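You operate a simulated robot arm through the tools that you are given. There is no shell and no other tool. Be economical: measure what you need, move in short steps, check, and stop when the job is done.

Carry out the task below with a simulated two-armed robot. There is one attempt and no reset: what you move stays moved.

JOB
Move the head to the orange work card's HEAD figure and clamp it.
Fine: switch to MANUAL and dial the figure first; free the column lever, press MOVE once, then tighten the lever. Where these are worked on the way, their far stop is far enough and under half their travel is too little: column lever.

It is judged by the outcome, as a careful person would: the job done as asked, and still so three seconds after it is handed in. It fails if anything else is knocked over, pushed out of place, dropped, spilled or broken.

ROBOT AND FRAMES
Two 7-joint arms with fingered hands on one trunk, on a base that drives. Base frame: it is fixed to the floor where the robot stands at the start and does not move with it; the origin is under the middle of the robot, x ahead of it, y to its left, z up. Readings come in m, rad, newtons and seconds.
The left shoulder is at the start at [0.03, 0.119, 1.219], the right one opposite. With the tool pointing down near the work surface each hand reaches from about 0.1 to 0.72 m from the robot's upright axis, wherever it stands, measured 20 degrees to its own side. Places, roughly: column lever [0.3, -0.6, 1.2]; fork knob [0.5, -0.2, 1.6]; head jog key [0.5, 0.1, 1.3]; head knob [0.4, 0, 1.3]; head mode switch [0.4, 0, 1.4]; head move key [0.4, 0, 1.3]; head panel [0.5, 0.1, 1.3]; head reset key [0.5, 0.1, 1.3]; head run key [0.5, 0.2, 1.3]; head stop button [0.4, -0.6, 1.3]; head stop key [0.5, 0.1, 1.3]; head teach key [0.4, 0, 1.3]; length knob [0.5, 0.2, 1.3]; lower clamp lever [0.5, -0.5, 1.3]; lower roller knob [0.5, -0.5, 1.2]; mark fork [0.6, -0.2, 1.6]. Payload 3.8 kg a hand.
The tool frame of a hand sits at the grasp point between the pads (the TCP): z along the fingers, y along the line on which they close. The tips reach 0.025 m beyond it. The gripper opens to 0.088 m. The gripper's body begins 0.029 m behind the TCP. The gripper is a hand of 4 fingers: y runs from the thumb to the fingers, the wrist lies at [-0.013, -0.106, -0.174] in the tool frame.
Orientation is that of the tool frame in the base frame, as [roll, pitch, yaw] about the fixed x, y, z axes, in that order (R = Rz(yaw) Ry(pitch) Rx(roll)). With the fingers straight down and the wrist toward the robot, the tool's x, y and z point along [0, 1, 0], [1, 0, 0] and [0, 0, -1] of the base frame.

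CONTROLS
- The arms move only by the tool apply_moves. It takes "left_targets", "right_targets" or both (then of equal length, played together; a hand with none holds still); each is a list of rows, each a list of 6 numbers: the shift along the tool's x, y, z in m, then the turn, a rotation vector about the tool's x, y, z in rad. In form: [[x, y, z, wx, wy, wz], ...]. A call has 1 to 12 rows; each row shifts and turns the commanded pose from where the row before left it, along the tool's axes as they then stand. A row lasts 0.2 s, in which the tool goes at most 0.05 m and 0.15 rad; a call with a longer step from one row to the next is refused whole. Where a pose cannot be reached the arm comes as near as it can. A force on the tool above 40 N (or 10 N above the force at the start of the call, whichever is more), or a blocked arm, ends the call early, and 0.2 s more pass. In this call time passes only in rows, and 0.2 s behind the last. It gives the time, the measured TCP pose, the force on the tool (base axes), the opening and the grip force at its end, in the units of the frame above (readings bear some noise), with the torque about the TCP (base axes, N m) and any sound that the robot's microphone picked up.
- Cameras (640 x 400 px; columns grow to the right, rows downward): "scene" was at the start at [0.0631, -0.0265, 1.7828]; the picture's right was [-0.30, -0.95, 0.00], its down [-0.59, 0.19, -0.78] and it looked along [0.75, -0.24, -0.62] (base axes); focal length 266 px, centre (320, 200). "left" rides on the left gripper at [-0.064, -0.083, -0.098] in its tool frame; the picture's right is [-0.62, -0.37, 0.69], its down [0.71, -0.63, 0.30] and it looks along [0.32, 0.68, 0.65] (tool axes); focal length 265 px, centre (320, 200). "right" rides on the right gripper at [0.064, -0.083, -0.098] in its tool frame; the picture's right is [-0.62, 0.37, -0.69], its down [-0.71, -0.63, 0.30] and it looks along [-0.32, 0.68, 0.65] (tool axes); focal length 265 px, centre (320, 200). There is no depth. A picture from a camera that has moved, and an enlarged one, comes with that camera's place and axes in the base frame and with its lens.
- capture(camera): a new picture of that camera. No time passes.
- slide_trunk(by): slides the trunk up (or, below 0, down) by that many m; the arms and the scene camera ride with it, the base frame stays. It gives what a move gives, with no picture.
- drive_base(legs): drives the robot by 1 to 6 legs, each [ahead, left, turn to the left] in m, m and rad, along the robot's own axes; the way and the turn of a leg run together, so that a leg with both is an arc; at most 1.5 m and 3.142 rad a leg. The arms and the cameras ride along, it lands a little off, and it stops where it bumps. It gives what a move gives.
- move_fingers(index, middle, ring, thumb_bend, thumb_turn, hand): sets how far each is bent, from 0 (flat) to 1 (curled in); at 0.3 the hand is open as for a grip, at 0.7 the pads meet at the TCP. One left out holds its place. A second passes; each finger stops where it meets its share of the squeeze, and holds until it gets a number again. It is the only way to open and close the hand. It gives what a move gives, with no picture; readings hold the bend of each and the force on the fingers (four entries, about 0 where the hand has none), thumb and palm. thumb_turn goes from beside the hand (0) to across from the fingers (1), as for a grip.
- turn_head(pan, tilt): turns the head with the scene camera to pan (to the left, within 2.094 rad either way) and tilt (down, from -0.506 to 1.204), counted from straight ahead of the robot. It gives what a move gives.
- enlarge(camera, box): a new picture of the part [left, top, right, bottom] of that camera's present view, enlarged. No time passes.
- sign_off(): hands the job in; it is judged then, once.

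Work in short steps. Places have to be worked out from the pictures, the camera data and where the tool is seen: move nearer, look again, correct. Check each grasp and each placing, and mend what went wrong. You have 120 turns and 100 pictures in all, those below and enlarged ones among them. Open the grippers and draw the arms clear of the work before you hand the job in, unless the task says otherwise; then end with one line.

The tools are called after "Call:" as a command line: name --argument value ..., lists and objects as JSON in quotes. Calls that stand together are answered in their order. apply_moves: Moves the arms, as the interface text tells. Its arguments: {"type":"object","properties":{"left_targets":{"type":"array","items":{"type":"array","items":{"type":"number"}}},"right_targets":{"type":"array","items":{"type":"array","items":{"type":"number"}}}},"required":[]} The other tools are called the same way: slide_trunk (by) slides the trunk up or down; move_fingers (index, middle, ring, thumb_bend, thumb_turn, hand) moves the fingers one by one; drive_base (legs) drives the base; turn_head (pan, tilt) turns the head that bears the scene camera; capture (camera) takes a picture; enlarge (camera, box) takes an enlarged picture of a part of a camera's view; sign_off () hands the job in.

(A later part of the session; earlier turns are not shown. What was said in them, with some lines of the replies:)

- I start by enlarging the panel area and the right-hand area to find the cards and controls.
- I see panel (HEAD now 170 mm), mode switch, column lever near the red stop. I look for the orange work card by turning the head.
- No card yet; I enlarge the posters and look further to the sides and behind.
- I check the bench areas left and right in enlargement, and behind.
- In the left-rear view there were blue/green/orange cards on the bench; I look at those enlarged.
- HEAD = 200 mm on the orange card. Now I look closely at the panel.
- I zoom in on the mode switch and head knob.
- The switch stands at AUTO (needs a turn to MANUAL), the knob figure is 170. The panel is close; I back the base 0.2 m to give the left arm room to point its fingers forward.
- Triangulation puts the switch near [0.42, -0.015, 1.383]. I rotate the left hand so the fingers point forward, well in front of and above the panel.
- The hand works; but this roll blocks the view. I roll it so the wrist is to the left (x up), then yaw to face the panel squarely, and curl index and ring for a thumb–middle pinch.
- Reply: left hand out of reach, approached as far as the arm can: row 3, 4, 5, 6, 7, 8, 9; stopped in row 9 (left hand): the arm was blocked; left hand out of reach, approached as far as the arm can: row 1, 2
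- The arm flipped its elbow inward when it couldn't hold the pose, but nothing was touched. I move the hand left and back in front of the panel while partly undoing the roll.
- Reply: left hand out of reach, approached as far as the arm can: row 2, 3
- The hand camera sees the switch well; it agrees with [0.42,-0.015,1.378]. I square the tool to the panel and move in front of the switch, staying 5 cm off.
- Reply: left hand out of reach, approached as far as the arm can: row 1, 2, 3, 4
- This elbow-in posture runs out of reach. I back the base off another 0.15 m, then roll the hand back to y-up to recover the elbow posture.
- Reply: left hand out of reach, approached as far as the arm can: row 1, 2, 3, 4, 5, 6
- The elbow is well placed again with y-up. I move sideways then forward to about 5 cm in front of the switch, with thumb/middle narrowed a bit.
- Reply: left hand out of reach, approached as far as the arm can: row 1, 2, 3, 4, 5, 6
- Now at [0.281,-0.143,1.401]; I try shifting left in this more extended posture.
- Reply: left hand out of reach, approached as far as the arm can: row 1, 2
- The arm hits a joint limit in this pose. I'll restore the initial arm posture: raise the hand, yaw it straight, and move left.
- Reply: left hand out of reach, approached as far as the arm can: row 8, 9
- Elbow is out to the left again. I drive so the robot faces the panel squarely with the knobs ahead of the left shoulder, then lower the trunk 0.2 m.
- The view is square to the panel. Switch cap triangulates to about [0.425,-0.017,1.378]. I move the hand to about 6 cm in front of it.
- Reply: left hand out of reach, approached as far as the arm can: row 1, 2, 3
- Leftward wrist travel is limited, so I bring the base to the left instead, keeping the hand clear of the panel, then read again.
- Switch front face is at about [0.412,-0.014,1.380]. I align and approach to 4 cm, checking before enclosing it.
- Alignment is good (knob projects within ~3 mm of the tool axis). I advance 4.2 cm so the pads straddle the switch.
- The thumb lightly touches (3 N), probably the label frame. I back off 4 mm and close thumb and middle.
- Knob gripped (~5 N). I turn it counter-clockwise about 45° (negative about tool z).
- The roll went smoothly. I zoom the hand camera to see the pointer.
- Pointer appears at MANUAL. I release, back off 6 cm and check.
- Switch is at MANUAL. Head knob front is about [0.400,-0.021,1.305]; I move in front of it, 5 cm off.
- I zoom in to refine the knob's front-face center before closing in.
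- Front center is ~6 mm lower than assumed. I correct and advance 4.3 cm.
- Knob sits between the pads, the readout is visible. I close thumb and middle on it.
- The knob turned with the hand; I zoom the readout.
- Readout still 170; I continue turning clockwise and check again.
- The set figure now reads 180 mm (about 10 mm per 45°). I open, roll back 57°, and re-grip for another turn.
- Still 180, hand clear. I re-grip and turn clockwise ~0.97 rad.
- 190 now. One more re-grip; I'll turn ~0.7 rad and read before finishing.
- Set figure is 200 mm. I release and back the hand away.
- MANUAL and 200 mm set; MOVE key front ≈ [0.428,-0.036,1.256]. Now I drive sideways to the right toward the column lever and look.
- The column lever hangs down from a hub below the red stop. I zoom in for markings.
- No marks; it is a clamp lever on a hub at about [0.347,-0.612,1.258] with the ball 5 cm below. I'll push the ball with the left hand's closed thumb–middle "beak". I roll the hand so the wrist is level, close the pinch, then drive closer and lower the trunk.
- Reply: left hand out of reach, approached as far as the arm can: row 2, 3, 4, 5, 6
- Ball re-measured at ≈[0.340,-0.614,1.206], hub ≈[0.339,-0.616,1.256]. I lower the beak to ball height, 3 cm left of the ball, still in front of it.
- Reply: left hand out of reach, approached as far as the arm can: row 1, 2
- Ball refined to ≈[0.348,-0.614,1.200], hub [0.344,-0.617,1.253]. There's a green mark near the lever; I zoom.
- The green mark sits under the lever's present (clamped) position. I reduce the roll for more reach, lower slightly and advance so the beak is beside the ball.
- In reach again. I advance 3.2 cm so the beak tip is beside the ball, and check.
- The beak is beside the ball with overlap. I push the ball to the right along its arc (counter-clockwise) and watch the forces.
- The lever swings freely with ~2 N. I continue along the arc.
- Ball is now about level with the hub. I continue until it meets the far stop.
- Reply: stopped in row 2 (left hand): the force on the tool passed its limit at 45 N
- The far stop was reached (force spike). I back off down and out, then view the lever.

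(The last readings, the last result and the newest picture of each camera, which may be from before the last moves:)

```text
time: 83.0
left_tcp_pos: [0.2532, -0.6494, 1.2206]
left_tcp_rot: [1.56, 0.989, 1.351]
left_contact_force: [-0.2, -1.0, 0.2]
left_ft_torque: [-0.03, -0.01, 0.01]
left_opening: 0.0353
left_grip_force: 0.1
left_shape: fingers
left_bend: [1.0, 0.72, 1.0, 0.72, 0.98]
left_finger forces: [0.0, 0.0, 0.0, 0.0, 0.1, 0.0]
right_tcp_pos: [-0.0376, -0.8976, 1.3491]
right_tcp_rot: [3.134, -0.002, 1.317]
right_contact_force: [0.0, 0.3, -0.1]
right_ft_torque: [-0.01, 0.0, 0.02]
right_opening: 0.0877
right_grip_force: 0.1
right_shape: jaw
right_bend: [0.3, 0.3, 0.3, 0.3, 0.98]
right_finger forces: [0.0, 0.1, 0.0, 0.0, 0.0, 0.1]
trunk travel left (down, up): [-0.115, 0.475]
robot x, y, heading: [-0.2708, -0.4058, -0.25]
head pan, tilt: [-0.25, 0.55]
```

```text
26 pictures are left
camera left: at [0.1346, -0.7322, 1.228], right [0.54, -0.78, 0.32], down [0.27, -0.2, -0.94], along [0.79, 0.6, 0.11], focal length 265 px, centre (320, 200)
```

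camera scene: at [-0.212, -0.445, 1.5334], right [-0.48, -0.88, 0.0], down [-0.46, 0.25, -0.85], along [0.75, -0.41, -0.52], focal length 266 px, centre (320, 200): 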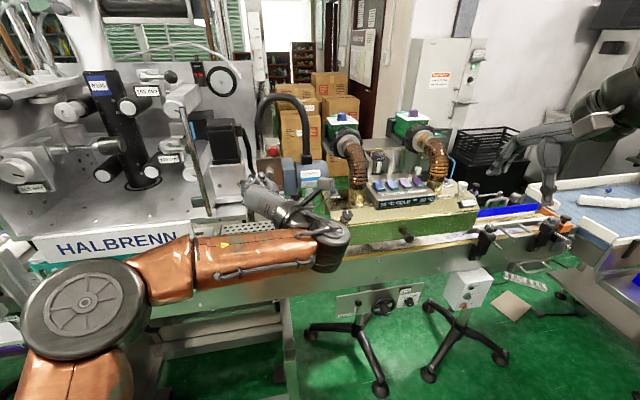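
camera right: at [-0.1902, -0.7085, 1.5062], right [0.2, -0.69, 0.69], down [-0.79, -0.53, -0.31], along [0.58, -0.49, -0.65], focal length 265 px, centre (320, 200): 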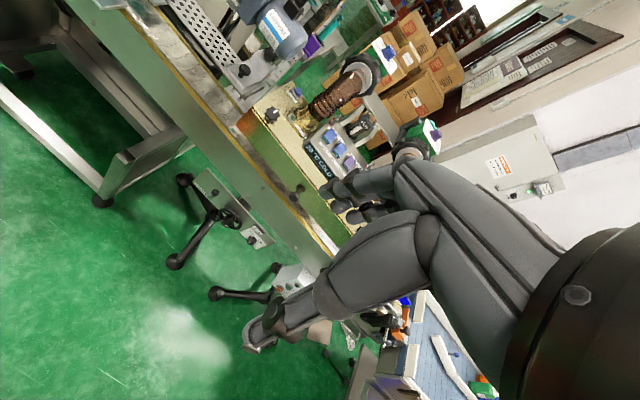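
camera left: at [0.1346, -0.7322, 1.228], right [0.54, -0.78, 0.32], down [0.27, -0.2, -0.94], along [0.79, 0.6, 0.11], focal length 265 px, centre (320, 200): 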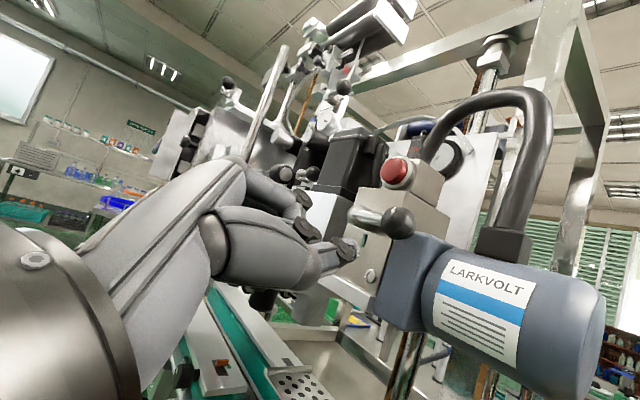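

The lever is at its free stop (horizontal). Now I drive back to the panel for MOVE, backing off first, and restore trunk height.

Call:
drive_base --legs '[[-0.1, 0, 0], [0, 0.56, 0]]'

Call:
slide_trunk --by 0.06

Call:
turn_head --pan 0.0 --tilt 0.5

Call:
capture --camera "scene"

Call:
capture --camera "left"

```text
time: 87.0
left_tcp_pos: [0.2928, -0.0892, 1.22]
left_tcp_rot: [1.564, 0.992, 1.365]
left_contact_force: [0.3, -0.4, -0.4]
left_ft_torque: [0.02, -0.02, 0.0]
left_opening: 0.0353
left_grip_force: 0.1
left_shape: fingers
left_bend: [1.0, 0.72, 1.0, 0.72, 0.98]
left_finger forces: [0.1, 0.0, 0.0, 0.0, 0.1, 0.0]
right_tcp_pos: [0.003, -0.339, 1.3495]
right_tcp_rot: [3.135, 0.0, 1.327]
right_contact_force: [0.6, 0.5, -0.8]
right_ft_torque: [0.0, -0.02, 0.02]
right_opening: 0.0876
right_grip_force: 0.1
right_shape: jaw
right_bend: [0.3, 0.3, 0.3, 0.3, 0.98]
right_finger forces: [0.1, 0.0, 0.1, 0.1, 0.0, 0.0]
trunk travel left (down, up): [-0.115, 0.475]
robot x, y, heading: [-0.2373, 0.1495, -0.242]
head pan, tilt: [-0.25, 0.55]
```

```text
time: 88.0
left_tcp_pos: [0.2937, -0.089, 1.2798]
left_tcp_rot: [1.563, 0.99, 1.363]
left_contact_force: [0.2, 0.4, -0.3]
left_ft_torque: [0.03, 0.0, -0.01]
left_opening: 0.0353
left_grip_force: 0.1
left_shape: fingers
left_bend: [1.0, 0.72, 1.0, 0.72, 0.98]
left_finger forces: [0.0, 0.1, 0.1, 0.0, 0.0, 0.1]
right_tcp_pos: [0.0057, -0.3392, 1.4085]
right_tcp_rot: [3.136, -0.001, 1.325]
right_contact_force: [0.3, -0.6, 0.0]
right_ft_torque: [-0.02, -0.03, 0.0]
right_opening: 0.0876
right_grip_force: 0.1
right_shape: jaw
right_bend: [0.3, 0.3, 0.3, 0.3, 0.98]
right_finger forces: [0.0, 0.0, 0.1, 0.0, 0.0, 0.1]
trunk travel left (down, up): [-0.175, 0.415]
robot x, y, heading: [-0.2352, 0.1461, -0.247]
head pan, tilt: [-0.25, 0.55]
```

```text
time: 88.7
left_tcp_pos: [0.2932, -0.0891, 1.2805]
left_tcp_rot: [1.563, 0.989, 1.362]
left_contact_force: [-0.1, -0.6, 0.1]
left_ft_torque: [0.0, -0.01, 0.0]
left_opening: 0.0353
left_grip_force: 0.0
left_shape: fingers
left_bend: [1.0, 0.72, 1.0, 0.72, 0.98]
left_finger forces: [0.1, 0.0, 0.1, 0.1, 0.0, 0.0]
right_tcp_pos: [0.0045, -0.339, 1.4086]
right_tcp_rot: [3.135, -0.004, 1.325]
right_contact_force: [0.1, 0.1, 0.0]
right_ft_torque: [0.0, -0.01, -0.05]
right_opening: 0.0879
right_grip_force: 0.0
right_shape: jaw
right_bend: [0.3, 0.3, 0.3, 0.3, 0.98]
right_finger forces: [0.1, 0.1, 0.1, 0.0, 0.0, 0.0]
trunk travel left (down, up): [-0.175, 0.415]
robot x, y, heading: [-0.2385, 0.1539, -0.24]
head pan, tilt: [0.0, 0.499]
```

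```text
25 pictures are left
camera scene: at [-0.1654, 0.1324, 1.5979], right [-0.24, -0.97, 0.0], down [-0.46, 0.12, -0.88], along [0.85, -0.21, -0.48], focal length 266 px, centre (320, 200)
```

scene: 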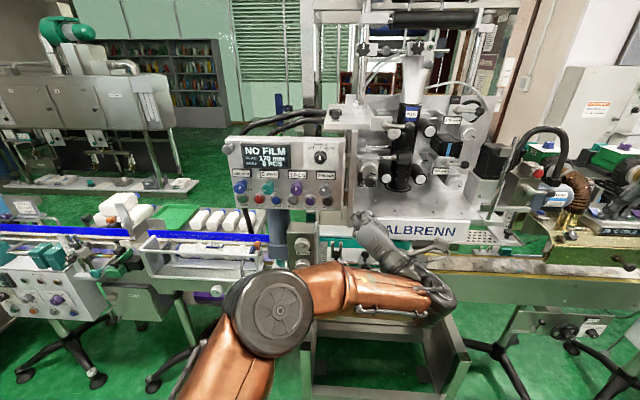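

```text
24 pictures are left
camera left: at [0.1754, -0.1727, 1.2876], right [0.55, -0.77, 0.32], down [0.27, -0.19, -0.94], along [0.79, 0.6, 0.11], focal length 265 px, centre (320, 200)
```

left: 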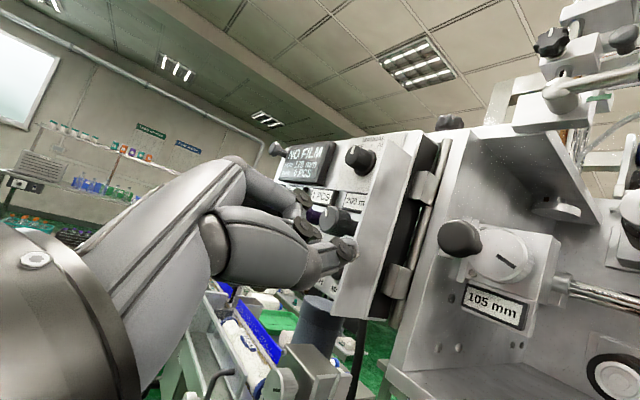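

I move the beak left and down in front of the MOVE key, keeping ~5 cm off the panel.

Call:
apply_moves --left_targets '[[0.0223, 0.0192, 0, 0.019, -0.0125, 0], [0.0223, 0.0192, 0.01, 0.019, -0.0125, 0], [0.0223, 0.0192, 0.02, 0, 0, 0]]'

Call:
capture --camera "left"

Call:
enlarge --camera "scene" --box '[215, 120, 375, 220]'

```text
time: 89.5
left_tcp_pos: [0.3484, -0.0154, 1.2603]
left_tcp_rot: [1.564, 0.99, 1.317]
left_contact_force: [-0.9, 0.6, 0.3]
left_ft_torque: [0.0, 0.0, -0.02]
left_opening: 0.0353
left_grip_force: 0.0
left_shape: fingers
left_bend: [1.0, 0.72, 1.0, 0.72, 0.98]
left_finger forces: [0.0, 0.1, 0.0, 0.0, 0.1, 0.1]
left hand out of reach, approached as far as the arm can: row 1
right_tcp_pos: [0.0035, -0.3384, 1.4087]
right_tcp_rot: [3.137, 0.001, 1.326]
right_contact_force: [-0.3, -0.6, -0.3]
right_ft_torque: [-0.02, 0.0, 0.0]
right_opening: 0.0876
right_grip_force: 0.1
right_shape: jaw
right_bend: [0.3, 0.3, 0.3, 0.3, 0.98]
right_finger forces: [0.1, 0.0, 0.1, 0.0, 0.1, 0.1]
trunk travel left (down, up): [-0.175, 0.415]
robot x, y, heading: [-0.2401, 0.1505, -0.246]
head pan, tilt: [0.0, 0.499]
```

```text
23 pictures are left
camera left: at [0.2255, -0.0939, 1.2675], right [0.51, -0.8, 0.32], down [0.27, -0.21, -0.94], along [0.82, 0.57, 0.11], focal length 265 px, centre (320, 200)
```

left: 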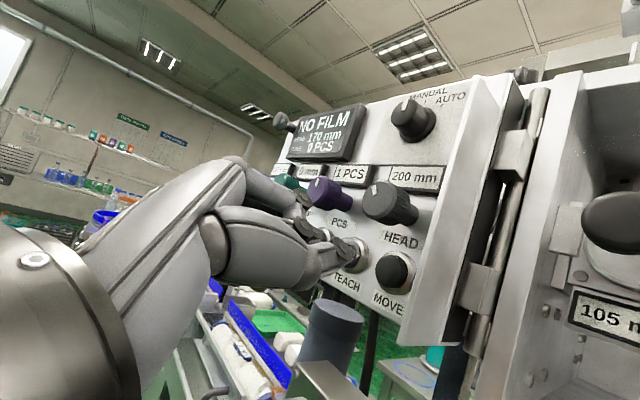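

```text
4.00 times, centred on (295, 170) of scene
camera zoom: at [-0.1645, 0.1333, 1.5979], right [-0.24, -0.97, 0.0], down [-0.47, 0.12, -0.88], along [0.85, -0.21, -0.48], focal length 1066 px, centre (420, 320)
```

zoom: 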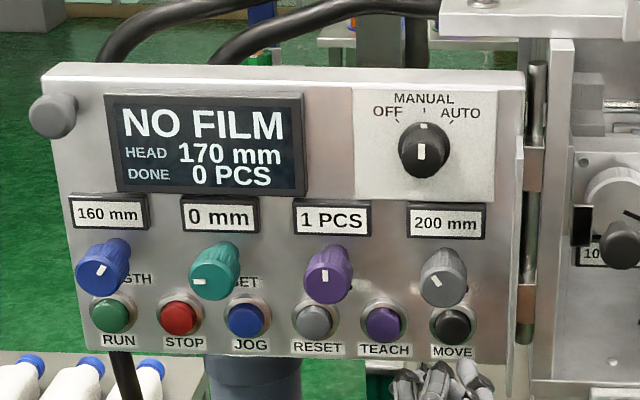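

MOVE re-measured at [0.428,-0.036,1.257], lined up within 1–3 mm. I approach to just short of contact and check clearance to the HEAD knob.

Call:
apply_moves --left_targets '[[0.003, -0.004, 0.02, 0, 0, -0.08], [0, 0, 0.02, 0, 0, 0], [0, 0, 0.01, 0, 0, 0]]'

Call:
capture --camera "left"

```text
time: 90.3
left_tcp_pos: [0.3947, -0.0306, 1.2556]
left_tcp_rot: [1.563, 1.07, 1.318]
left_contact_force: [0.2, 0.0, 0.6]
left_ft_torque: [0.03, -0.02, 0.0]
left_opening: 0.0353
left_grip_force: 0.5
left_shape: fingers
left_bend: [1.0, 0.72, 1.0, 0.72, 0.97]
left_finger forces: [0.1, 0.1, 0.0, 0.0, 0.3, 0.0]
right_tcp_pos: [0.0051, -0.3389, 1.4088]
right_tcp_rot: [3.135, -0.003, 1.327]
right_contact_force: [0.6, -0.1, -0.4]
right_ft_torque: [0.0, -0.02, 0.0]
right_opening: 0.0875
right_grip_force: 0.0
right_shape: jaw
right_bend: [0.3, 0.3, 0.3, 0.3, 0.98]
right_finger forces: [0.0, 0.0, 0.0, 0.0, 0.1, 0.0]
trunk travel left (down, up): [-0.175, 0.415]
robot x, y, heading: [-0.2338, 0.1478, -0.242]
head pan, tilt: [0.0, 0.499]
```

```text
21 pictures are left
camera left: at [0.2731, -0.1077, 1.2708], right [0.52, -0.77, 0.37], down [0.25, -0.28, -0.93], along [0.82, 0.57, 0.05], focal length 265 px, centre (320, 200)
```

left: 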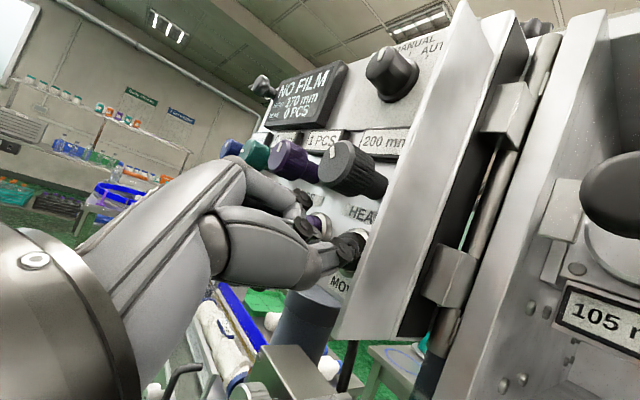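

Beak is right at the MOVE cap, with knob clear. I press gently.

Call:
apply_moves --left_targets '[[0, 0, 0.005, 0, 0, 0], [0, 0, 0.004, 0, 0, 0]]'

Call:
enlarge --camera "scene" --box '[215, 120, 375, 220]'

```text
time: 90.9
left_tcp_pos: [0.3999, -0.0321, 1.2556]
left_tcp_rot: [1.562, 1.068, 1.315]
left_contact_force: [-12.1, 0.5, -2.5]
left_ft_torque: [0.01, 0.01, -0.14]
left_opening: 0.0346
left_grip_force: 6.0
left_shape: fingers
left_bend: [1.0, 0.72, 1.0, 0.73, 0.98]
left_finger forces: [0.1, 0.0, 0.0, 0.0, 12.9, 0.0]
right_tcp_pos: [0.0017, -0.3386, 1.4102]
right_tcp_rot: [3.132, -0.003, 1.324]
right_contact_force: [1.0, -0.3, 0.3]
right_ft_torque: [-0.03, 0.01, 0.01]
right_opening: 0.0878
right_grip_force: 0.1
right_shape: jaw
right_bend: [0.3, 0.3, 0.3, 0.3, 0.98]
right_finger forces: [0.1, 0.0, 0.0, 0.0, 0.0, 0.0]
trunk travel left (down, up): [-0.175, 0.415]
robot x, y, heading: [-0.2348, 0.1486, -0.247]
head pan, tilt: [0.0, 0.499]
heard: click
```

```text
4.00 times, centred on (295, 170) of scene
camera zoom: at [-0.1683, 0.1327, 1.598], right [-0.24, -0.97, 0.0], down [-0.46, 0.12, -0.88], along [0.85, -0.21, -0.48], focal length 1066 px, centre (420, 320)
```

zoom: 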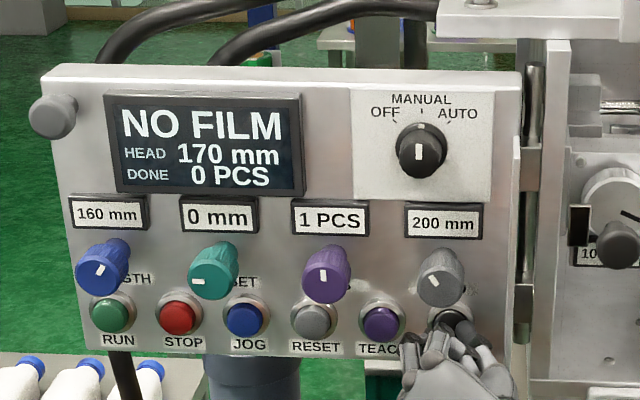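

A click was heard: MOVE pressed once. I withdraw and watch whether the head moves.

Call:
apply_moves --left_targets '[[0, 0, -0.03, 0, 0, 0], [0, 0, -0.03, 0, 0, 0], [0, 0, -0.03, 0, 0, 0], [0, 0, 0, 0, 0, 0], [0, 0, 0, 0, 0, 0], [0, 0, 0, 0, 0, 0]]'

Call:
enlarge --camera "scene" --box '[215, 120, 375, 220]'

```text
time: 92.3
left_tcp_pos: [0.3354, -0.0175, 1.2664]
left_tcp_rot: [1.565, 1.071, 1.318]
left_contact_force: [0.1, -0.4, -0.4]
left_ft_torque: [-0.02, -0.02, 0.05]
left_opening: 0.035
left_grip_force: 0.1
left_shape: fingers
left_bend: [1.0, 0.72, 1.0, 0.72, 0.98]
left_finger forces: [0.1, 0.0, 0.0, 0.0, 0.0, 0.0]
left hand out of reach, approached as far as the arm can: row 3
right_tcp_pos: [0.0048, -0.3387, 1.4094]
right_tcp_rot: [3.135, -0.002, 1.326]
right_contact_force: [-0.1, -0.1, 0.1]
right_ft_torque: [0.01, 0.02, 0.01]
right_opening: 0.0876
right_grip_force: 0.1
right_shape: jaw
right_bend: [0.3, 0.3, 0.3, 0.3, 0.98]
right_finger forces: [0.0, 0.1, 0.1, 0.0, 0.0, 0.0]
trunk travel left (down, up): [-0.175, 0.415]
robot x, y, heading: [-0.233, 0.1497, -0.24]
head pan, tilt: [0.0, 0.499]
```

```text
4.00 times, centred on (295, 170) of scene
camera zoom: at [-0.1654, 0.1325, 1.5979], right [-0.24, -0.97, 0.0], down [-0.46, 0.12, -0.88], along [0.85, -0.21, -0.48], focal length 1066 px, centre (420, 320)
```

zoom: 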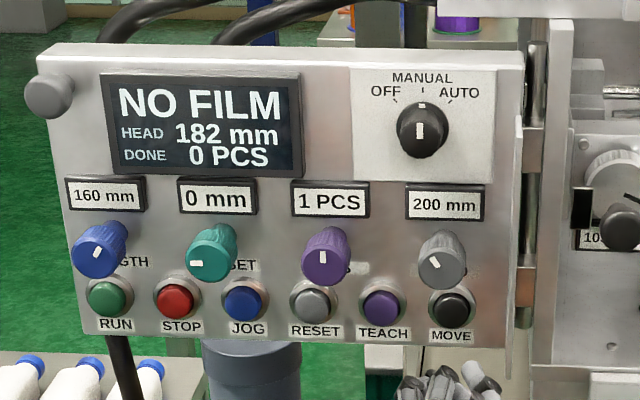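

Head is at 182 mm and rising (panel rides up with it; my hand is clear). I withdraw more and wait.

Call:
apply_moves --left_targets '[[0, 0, 0, 0, 0, 0], [0, 0, 0, 0, 0, 0], [0, 0, 0, 0, 0, 0], [0, 0, 0, 0, 0, 0], [0, 0, 0, 0, 0, 0], [0, 0, 0, 0, 0, 0], [0, 0, 0, 0, 0, 0], [0, 0, 0, 0, 0, 0], [0, 0, 0, 0, 0, 0], [0, 0, 0, 0, 0, 0], [0, 0, 0, 0, 0, 0], [0, 0, 0, 0, 0, 0]]'

Call:
enlarge --camera "scene" --box '[215, 120, 375, 220]'

```text
time: 94.9
left_tcp_pos: [0.3339, -0.017, 1.2646]
left_tcp_rot: [1.562, 1.07, 1.313]
left_contact_force: [0.9, -0.6, -0.8]
left_ft_torque: [-0.01, 0.0, 0.03]
left_opening: 0.0355
left_grip_force: 0.0
left_shape: fingers
left_bend: [1.0, 0.72, 1.0, 0.72, 0.98]
left_finger forces: [0.1, 0.0, 0.0, 0.0, 0.0, 0.0]
right_tcp_pos: [0.0047, -0.3393, 1.4079]
right_tcp_rot: [3.134, 0.0, 1.323]
right_contact_force: [0.8, -0.7, 0.9]
right_ft_torque: [0.0, 0.02, 0.03]
right_opening: 0.0876
right_grip_force: 0.0
right_shape: jaw
right_bend: [0.3, 0.3, 0.3, 0.3, 0.98]
right_finger forces: [0.0, 0.0, 0.1, 0.1, 0.0, 0.0]
trunk travel left (down, up): [-0.175, 0.415]
robot x, y, heading: [-0.238, 0.15, -0.244]
head pan, tilt: [0.0, 0.499]
```

```text
4.00 times, centred on (295, 170) of scene
camera zoom: at [-0.1653, 0.1325, 1.5979], right [-0.24, -0.97, 0.0], down [-0.46, 0.12, -0.88], along [0.85, -0.21, -0.48], focal length 1066 px, centre (420, 320)
```

zoom: 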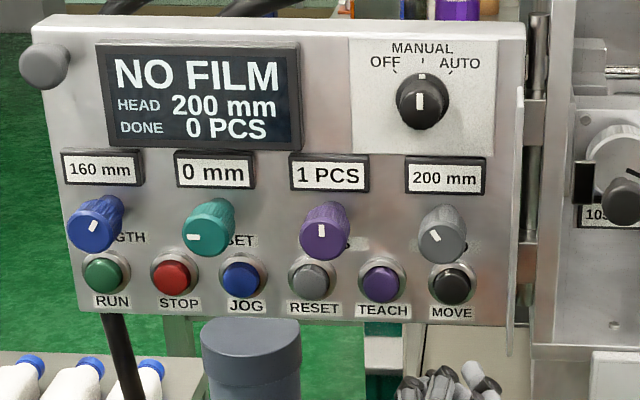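

HEAD shows 200 mm. Now I drive back to the column lever (now ~30 mm higher) to tighten it.

Call:
drive_base --legs '[[-0.03, 0, 0], [0, -0.55, -0.01], [0.1, 0, 0]]'

Call:
slide_trunk --by -0.02

Call:
capture --camera "left"

```text
time: 99.3
left_tcp_pos: [0.2601, -0.5883, 1.2635]
left_tcp_rot: [1.565, 1.07, 1.3]
left_contact_force: [0.3, -0.2, 0.7]
left_ft_torque: [-0.01, -0.02, -0.01]
left_opening: 0.0354
left_grip_force: 0.2
left_shape: fingers
left_bend: [1.0, 0.72, 1.0, 0.72, 0.98]
left_finger forces: [0.0, 0.0, 0.0, 0.0, 0.0, 0.0]
right_tcp_pos: [-0.0761, -0.905, 1.4082]
right_tcp_rot: [3.137, -0.001, 1.307]
right_contact_force: [1.2, -0.3, 0.0]
right_ft_torque: [-0.02, 0.01, -0.01]
right_opening: 0.0877
right_grip_force: 0.0
right_shape: jaw
right_bend: [0.3, 0.3, 0.3, 0.3, 0.98]
right_finger forces: [0.1, 0.0, 0.0, 0.0, 0.1, 0.0]
trunk travel left (down, up): [-0.175, 0.415]
robot x, y, heading: [-0.3032, -0.4113, -0.259]
head pan, tilt: [0.0, 0.499]
```

```text
time: 100.0
left_tcp_pos: [0.2597, -0.5877, 1.2449]
left_tcp_rot: [1.563, 1.07, 1.298]
left_contact_force: [0.6, 0.9, -0.4]
left_ft_torque: [0.01, 0.02, 0.01]
left_opening: 0.0354
left_grip_force: 0.2
left_shape: fingers
left_bend: [1.0, 0.72, 1.0, 0.72, 0.98]
left_finger forces: [0.1, 0.1, 0.0, 0.0, 0.0, 0.1]
right_tcp_pos: [-0.077, -0.9039, 1.3893]
right_tcp_rot: [3.134, 0.001, 1.306]
right_contact_force: [-0.2, 0.5, -0.1]
right_ft_torque: [0.0, 0.0, 0.04]
right_opening: 0.0879
right_grip_force: 0.1
right_shape: jaw
right_bend: [0.3, 0.3, 0.3, 0.3, 0.98]
right_finger forces: [0.0, 0.0, 0.0, 0.0, 0.1, 0.1]
trunk travel left (down, up): [-0.155, 0.435]
robot x, y, heading: [-0.3082, -0.41, -0.267]
head pan, tilt: [0.0, 0.499]
```

```text
17 pictures are left
camera left: at [0.1361, -0.6637, 1.2606], right [0.5, -0.78, 0.37], down [0.24, -0.28, -0.93], along [0.83, 0.56, 0.05], focal length 265 px, centre (320, 200)
```

left: 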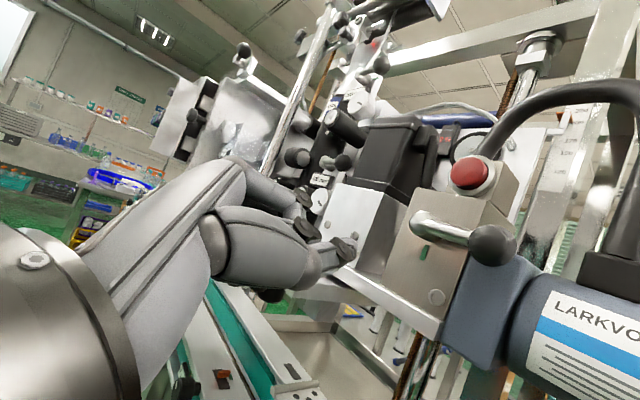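

Ball now at ≈[0.335,-0.663,1.283], hub [0.346,-0.616,1.284]; the red stop's face lies ~17 mm deeper than my beak will go. I move the beak up-right, above the ball, then partly forward.

Call:
apply_moves --left_targets '[[-0.045, -0.0102, 0, 0, 0, 0], [-0.045, -0.0102, 0, 0, 0, 0], [0, 0, 0.02, 0, 0, 0], [0, 0, 0.02, 0, 0, 0]]'

Call:
capture --camera "left"

```text
time: 101.0
left_tcp_pos: [0.2804, -0.6589, 1.3157]
left_tcp_rot: [1.565, 1.07, 1.3]
left_contact_force: [0.2, -0.5, 0.1]
left_ft_torque: [0.01, -0.01, -0.01]
left_opening: 0.0354
left_grip_force: 0.1
left_shape: fingers
left_bend: [1.0, 0.72, 1.0, 0.72, 0.98]
left_finger forces: [0.0, 0.1, 0.0, 0.0, 0.0, 0.1]
right_tcp_pos: [-0.0762, -0.9048, 1.3885]
right_tcp_rot: [3.136, -0.003, 1.307]
right_contact_force: [-0.2, 0.9, 0.8]
right_ft_torque: [-0.02, -0.02, -0.02]
right_opening: 0.0873
right_grip_force: 0.1
right_shape: jaw
right_bend: [0.3, 0.3, 0.3, 0.3, 0.98]
right_finger forces: [0.0, 0.1, 0.0, 0.0, 0.0, 0.0]
trunk travel left (down, up): [-0.155, 0.435]
robot x, y, heading: [-0.3053, -0.4132, -0.259]
head pan, tilt: [0.0, 0.499]
```

```text
16 pictures are left
camera left: at [0.1578, -0.7342, 1.3314], right [0.5, -0.78, 0.37], down [0.24, -0.28, -0.93], along [0.83, 0.56, 0.05], focal length 265 px, centre (320, 200)
```

left: 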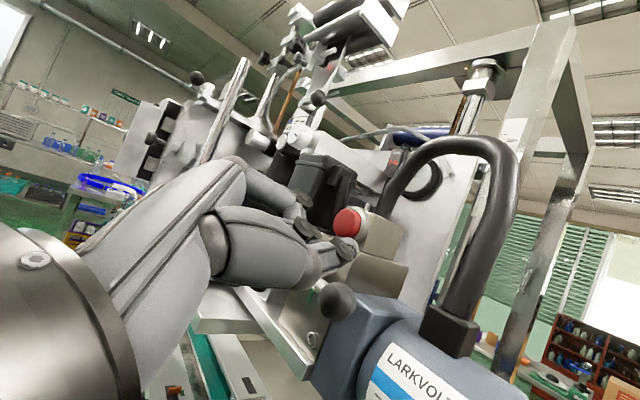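

Beak is above and slightly right of the ball. I advance 3.8 cm.

Call:
apply_moves --left_targets '[[0, 0, 0.019, 0, 0, 0], [0, 0, 0.019, 0, 0, 0]]'

Call:
capture --camera "left"

```text
time: 101.6
left_tcp_pos: [0.3191, -0.669, 1.3145]
left_tcp_rot: [1.563, 1.071, 1.297]
left_contact_force: [-0.7, 0.5, 0.3]
left_ft_torque: [-0.01, -0.03, 0.0]
left_opening: 0.0354
left_grip_force: 0.1
left_shape: fingers
left_bend: [1.0, 0.72, 1.0, 0.72, 0.98]
left_finger forces: [0.1, 0.1, 0.1, 0.0, 0.0, 0.1]
right_tcp_pos: [-0.077, -0.9055, 1.3885]
right_tcp_rot: [3.133, -0.002, 1.306]
right_contact_force: [0.4, -0.6, -0.5]
right_ft_torque: [-0.01, -0.01, 0.02]
right_opening: 0.0874
right_grip_force: 0.1
right_shape: jaw
right_bend: [0.3, 0.3, 0.3, 0.3, 0.98]
right_finger forces: [0.1, 0.0, 0.1, 0.0, 0.0, 0.0]
trunk travel left (down, up): [-0.155, 0.435]
robot x, y, heading: [-0.3089, -0.413, -0.263]
head pan, tilt: [0.0, 0.499]
```

```text
15 pictures are left
camera left: at [0.196, -0.7433, 1.3309], right [0.5, -0.78, 0.37], down [0.24, -0.28, -0.93], along [0.83, 0.56, 0.05], focal length 265 px, centre (320, 200)
```

left: 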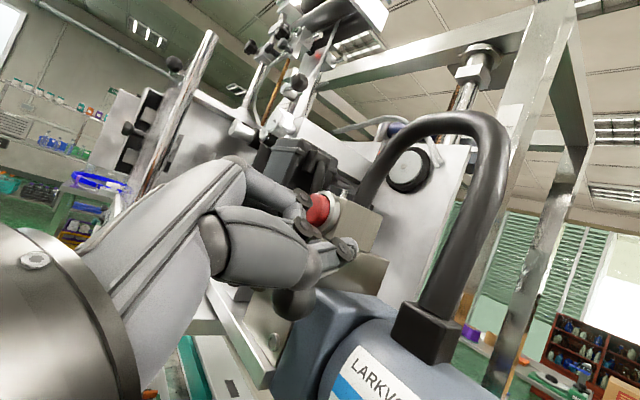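

No contact yet. I push the ball down along the arc (clockwise), first half.

Call:
apply_moves --left_targets '[[0.0212, -0.006, 0, 0, 0, 0], [0.0139, -0.0081, 0, 0, 0, 0], [0.0157, -0.0036, 0, 0, 0, 0]]'

Call:
capture --camera "left"

```text
time: 102.4
left_tcp_pos: [0.3201, -0.66, 1.2605]
left_tcp_rot: [1.562, 1.069, 1.295]
left_contact_force: [-1.0, -0.9, 1.0]
left_ft_torque: [0.03, -0.02, 0.05]
left_opening: 0.0351
left_grip_force: 1.0
left_shape: fingers
left_bend: [1.0, 0.72, 1.0, 0.72, 0.98]
left_finger forces: [0.1, 1.6, 0.0, 0.0, 0.0, 0.1]
right_tcp_pos: [-0.0772, -0.9053, 1.3888]
right_tcp_rot: [3.135, -0.001, 1.308]
right_contact_force: [0.3, -1.1, 0.7]
right_ft_torque: [0.02, 0.03, -0.02]
right_opening: 0.0879
right_grip_force: 0.0
right_shape: jaw
right_bend: [0.3, 0.3, 0.3, 0.3, 0.98]
right_finger forces: [0.0, 0.0, 0.0, 0.0, 0.1, 0.0]
trunk travel left (down, up): [-0.155, 0.435]
robot x, y, heading: [-0.3091, -0.4081, -0.262]
head pan, tilt: [0.0, 0.499]
```

```text
14 pictures are left
camera left: at [0.1982, -0.7352, 1.2763], right [0.5, -0.78, 0.37], down [0.24, -0.28, -0.93], along [0.83, 0.56, 0.05], focal length 265 px, centre (320, 200)
```

left: 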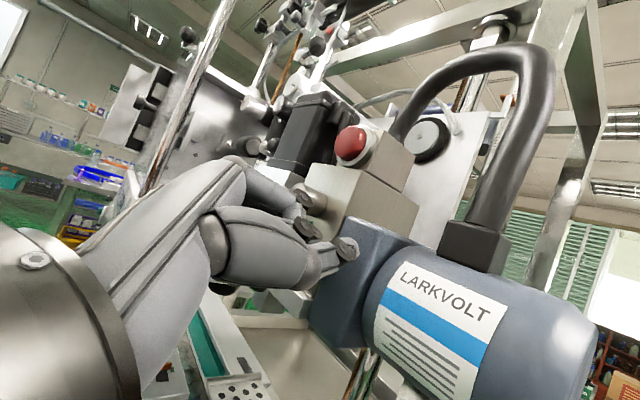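

The lever is moving with the beak (ball now hidden below-left of it). I continue to the tight stop.

Call:
apply_moves --left_targets '[[0.0161, 0.0011, 0, 0, 0, 0], [0.0151, 0.0059, 0, 0, 0, 0], [0.0067, 0.0045, 0, 0, 0, 0]]'

Call:
capture --camera "left"

```text
time: 103.2
left_tcp_pos: [0.3222, -0.6374, 1.2351]
left_tcp_rot: [1.555, 1.066, 1.286]
left_contact_force: [-15.5, -11.8, 8.7]
left_ft_torque: [0.14, -0.05, 0.14]
left_opening: 0.0352
left_grip_force: 10.1
left_shape: fingers
left_bend: [1.0, 0.74, 1.0, 0.72, 0.98]
left_finger forces: [0.0, 21.0, 0.1, 0.0, 0.1, 0.2]
right_tcp_pos: [-0.0821, -0.9058, 1.3885]
right_tcp_rot: [3.135, -0.003, 1.306]
right_contact_force: [0.3, 0.0, -0.3]
right_ft_torque: [-0.01, -0.01, -0.01]
right_opening: 0.0877
right_grip_force: 0.1
right_shape: jaw
right_bend: [0.3, 0.3, 0.3, 0.3, 0.98]
right_finger forces: [0.0, 0.0, 0.0, 0.0, 0.0, 0.0]
trunk travel left (down, up): [-0.155, 0.435]
robot x, y, heading: [-0.3075, -0.4117, -0.263]
head pan, tilt: [0.0, 0.499]
```

```text
13 pictures are left
camera left: at [0.1988, -0.7119, 1.2503], right [0.5, -0.79, 0.37], down [0.24, -0.28, -0.93], along [0.83, 0.55, 0.05], focal length 265 px, centre (320, 200)
```

left: 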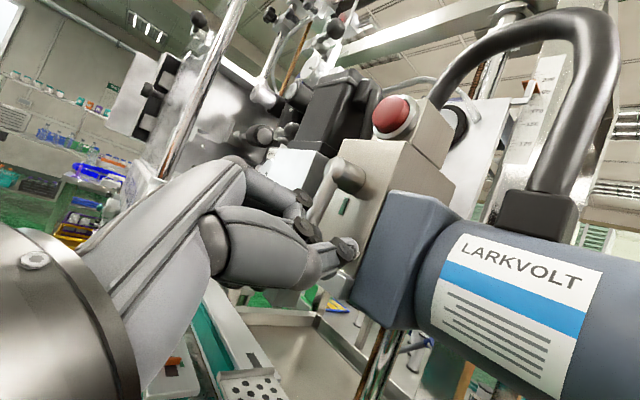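

Force rises to ~21 N near the original position: likely the tight stop. One more small push to make sure.

Call:
apply_moves --left_targets '[[0.002, 0.0035, 0, 0, 0, 0]]'

```text
time: 103.6
left_tcp_pos: [0.3235, -0.6327, 1.235]
left_tcp_rot: [1.557, 1.066, 1.29]
left_contact_force: [-20.3, -12.2, 6.0]
left_ft_torque: [0.06, 0.0, 0.16]
left_opening: 0.0357
left_grip_force: 11.2
left_shape: fingers
left_bend: [1.0, 0.74, 1.0, 0.72, 0.98]
left_finger forces: [0.1, 22.1, 0.0, 0.0, 0.1, 0.0]
right_tcp_pos: [-0.0821, -0.9074, 1.3886]
right_tcp_rot: [3.133, -0.004, 1.307]
right_contact_force: [0.3, 0.3, -0.3]
right_ft_torque: [0.01, -0.01, -0.03]
right_opening: 0.0876
right_grip_force: 0.0
right_shape: jaw
right_bend: [0.3, 0.3, 0.3, 0.3, 0.98]
right_finger forces: [0.0, 0.1, 0.1, 0.1, 0.0, 0.0]
trunk travel left (down, up): [-0.155, 0.435]
robot x, y, heading: [-0.3093, -0.4117, -0.259]
head pan, tilt: [0.0, 0.499]
```

The force keeps rising without travel. I back off to the right and out, then check the lever.

Call:
apply_moves --left_targets '[[-0.004, -0.009, -0.01, 0, 0, 0], [0, 0, -0.035, 0, 0, 0], [0, 0, -0.04, 0, 0, 0]]'

Call:
capture --camera "left"

Call:
enlarge --camera "left" --box '[340, 150, 500, 330]'

```text
time: 104.4
left_tcp_pos: [0.2518, -0.6169, 1.235]
left_tcp_rot: [1.568, 1.066, 1.304]
left_contact_force: [0.9, -0.2, -0.7]
left_ft_torque: [0.02, 0.02, 0.0]
left_opening: 0.0354
left_grip_force: 0.2
left_shape: fingers
left_bend: [1.0, 0.72, 1.0, 0.72, 0.98]
left_finger forces: [0.0, 0.0, 0.0, 0.0, 0.0, 0.1]
left hand out of reach, approached as far as the arm can: row 3
right_tcp_pos: [-0.0764, -0.9062, 1.3886]
right_tcp_rot: [3.135, -0.002, 1.307]
right_contact_force: [0.5, -0.1, -0.1]
right_ft_torque: [-0.01, 0.0, 0.0]
right_opening: 0.0875
right_grip_force: 0.1
right_shape: jaw
right_bend: [0.3, 0.3, 0.3, 0.3, 0.98]
right_finger forces: [0.0, 0.1, 0.1, 0.0, 0.0, 0.0]
trunk travel left (down, up): [-0.155, 0.435]
robot x, y, heading: [-0.3085, -0.4116, -0.261]
head pan, tilt: [0.0, 0.499]
```

```text
12 pictures are left
camera left: at [0.1297, -0.6922, 1.251], right [0.51, -0.78, 0.37], down [0.24, -0.28, -0.93], along [0.83, 0.56, 0.05], focal length 265 px, centre (320, 200)
```

left: 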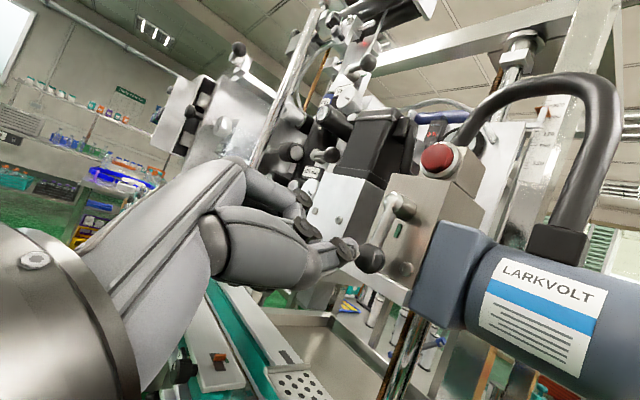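

```text
2.22 times, centred on (420, 240) of left
camera zoom: at [0.1297, -0.6922, 1.251], right [0.51, -0.78, 0.37], down [0.24, -0.28, -0.93], along [0.83, 0.56, 0.05], focal length 590 px, centre (98, 111)
```

zoom: 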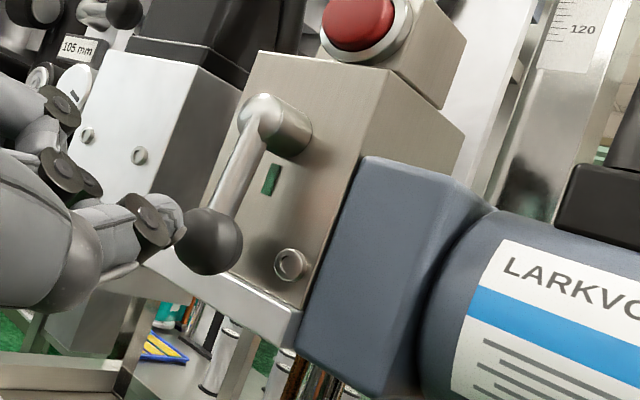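

The lever is back at its original tight position (ball at [0.348,-0.614,1.232], exactly original +30 mm). I back the base away, open the hand, and check the panel.

Call:
drive_base --legs '[[-0.25, 0, 0]]'

Call:
move_fingers --hand "left" --index 0.3 --middle 0.3 --ring 0.3 --thumb_bend 0.3

Call:
turn_head --pan 0.25 --tilt 0.3

Call:
capture --camera "scene"

```text
time: 106.2
left_tcp_pos: [0.0088, -0.5516, 1.2356]
left_tcp_rot: [1.566, 1.07, 1.301]
left_contact_force: [-0.6, -0.5, -0.2]
left_ft_torque: [-0.01, 0.01, 0.01]
left_opening: 0.0353
left_grip_force: 0.1
left_shape: fingers
left_bend: [1.0, 0.72, 1.0, 0.72, 0.98]
left_finger forces: [0.0, 0.0, 0.0, 0.0, 0.1, 0.1]
right_tcp_pos: [-0.3196, -0.8396, 1.3895]
right_tcp_rot: [3.135, 0.0, 1.31]
right_contact_force: [-0.1, 1.0, -0.5]
right_ft_torque: [0.03, -0.03, -0.03]
right_opening: 0.0875
right_grip_force: 0.0
right_shape: jaw
right_bend: [0.3, 0.3, 0.3, 0.3, 0.98]
right_finger forces: [0.1, 0.0, 0.0, 0.0, 0.1, 0.0]
trunk travel left (down, up): [-0.155, 0.435]
robot x, y, heading: [-0.5517, -0.3481, -0.26]
head pan, tilt: [0.0, 0.499]
```

```text
time: 107.2
left_tcp_pos: [0.0102, -0.5519, 1.2342]
left_tcp_rot: [1.562, 1.069, 1.299]
left_contact_force: [-0.8, -0.3, 0.1]
left_ft_torque: [-0.01, -0.01, 0.01]
left_opening: 0.0844
left_grip_force: 0.0
left_shape: fingers
left_bend: [0.3, 0.3, 0.3, 0.3, 0.98]
left_finger forces: [0.1, 0.0, 0.1, 0.0, 0.1, 0.0]
right_tcp_pos: [-0.3186, -0.8393, 1.3876]
right_tcp_rot: [3.133, -0.001, 1.308]
right_contact_force: [0.0, -1.5, 0.0]
right_ft_torque: [0.01, 0.0, 0.0]
right_opening: 0.0878
right_grip_force: 0.1
right_shape: jaw
right_bend: [0.3, 0.3, 0.3, 0.3, 0.98]
right_finger forces: [0.1, 0.0, 0.1, 0.1, 0.1, 0.0]
trunk travel left (down, up): [-0.155, 0.435]
robot x, y, heading: [-0.55, -0.347, -0.259]
head pan, tilt: [0.0, 0.499]
```

```text
time: 108.0
left_tcp_pos: [0.0097, -0.5521, 1.2359]
left_tcp_rot: [1.565, 1.067, 1.301]
left_contact_force: [-0.3, 0.3, -0.9]
left_ft_torque: [-0.01, 0.0, -0.01]
left_opening: 0.0843
left_grip_force: 0.1
left_shape: fingers
left_bend: [0.3, 0.3, 0.3, 0.3, 0.98]
left_finger forces: [0.0, 0.0, 0.0, 0.0, 0.1, 0.1]
right_tcp_pos: [-0.3184, -0.8396, 1.3884]
right_tcp_rot: [3.134, -0.001, 1.31]
right_contact_force: [-0.6, 0.1, 0.0]
right_ft_torque: [0.0, 0.01, 0.01]
right_opening: 0.0877
right_grip_force: 0.0
right_shape: jaw
right_bend: [0.3, 0.3, 0.3, 0.3, 0.98]
right_finger forces: [0.0, 0.0, 0.0, 0.0, 0.0, 0.0]
trunk travel left (down, up): [-0.155, 0.435]
robot x, y, heading: [-0.5509, -0.3481, -0.266]
head pan, tilt: [0.25, 0.3]
```

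```text
10 pictures are left
camera scene: at [-0.4749, -0.3433, 1.5963], right [-0.01, -1.0, 0.0], down [-0.3, 0.0, -0.96], along [0.95, -0.01, -0.3], focal length 266 px, centre (320, 200)
```

scene: 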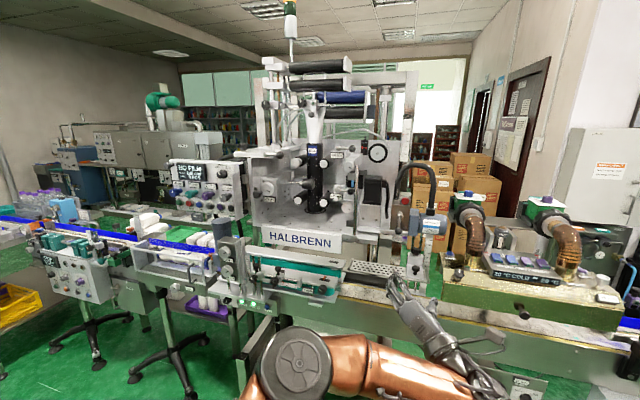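

Call:
enlarge --camera "scene" --box '[155, 150, 255, 225]'

Call:
enlarge --camera "scene" --box '[360, 185, 450, 275]'

```text
5.33 times, centred on (205, 188) of scene
camera zoom: at [-0.4749, -0.3433, 1.5963], right [-0.01, -1.0, 0.0], down [-0.3, 0.0, -0.96], along [0.95, -0.01, -0.3], focal length 1421 px, centre (933, 267)
```

zoom: 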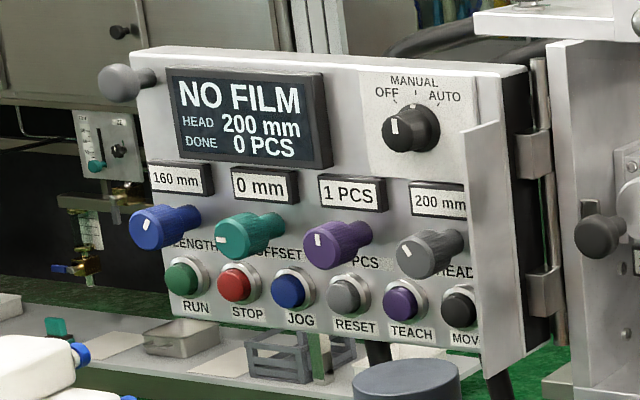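

```text
4.44 times, centred on (405, 230) of scene
camera zoom: at [-0.4749, -0.3433, 1.5963], right [-0.01, -1.0, 0.0], down [-0.3, 0.0, -0.96], along [0.95, -0.01, -0.3], focal length 1184 px, centre (-58, 67)
```

zoom: 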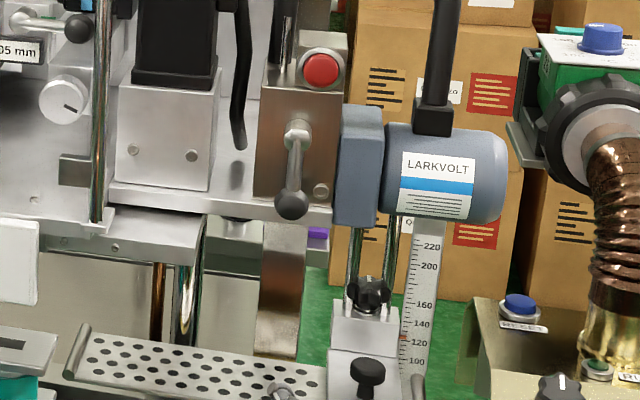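

The head reads 200 mm, the lever hangs at its tight stop, and both arms are clear with the hands open. I hand the job in.

Call:
sign_off

```text
The job is handed in.
```

The head now stands at 200 mm, the HEAD figure on the orange card (size W97), and the column lever is tightened again. The panel display and the dialled figure both read 200 mm, and the mode switch is on MANUAL. MOVE was pressed once.
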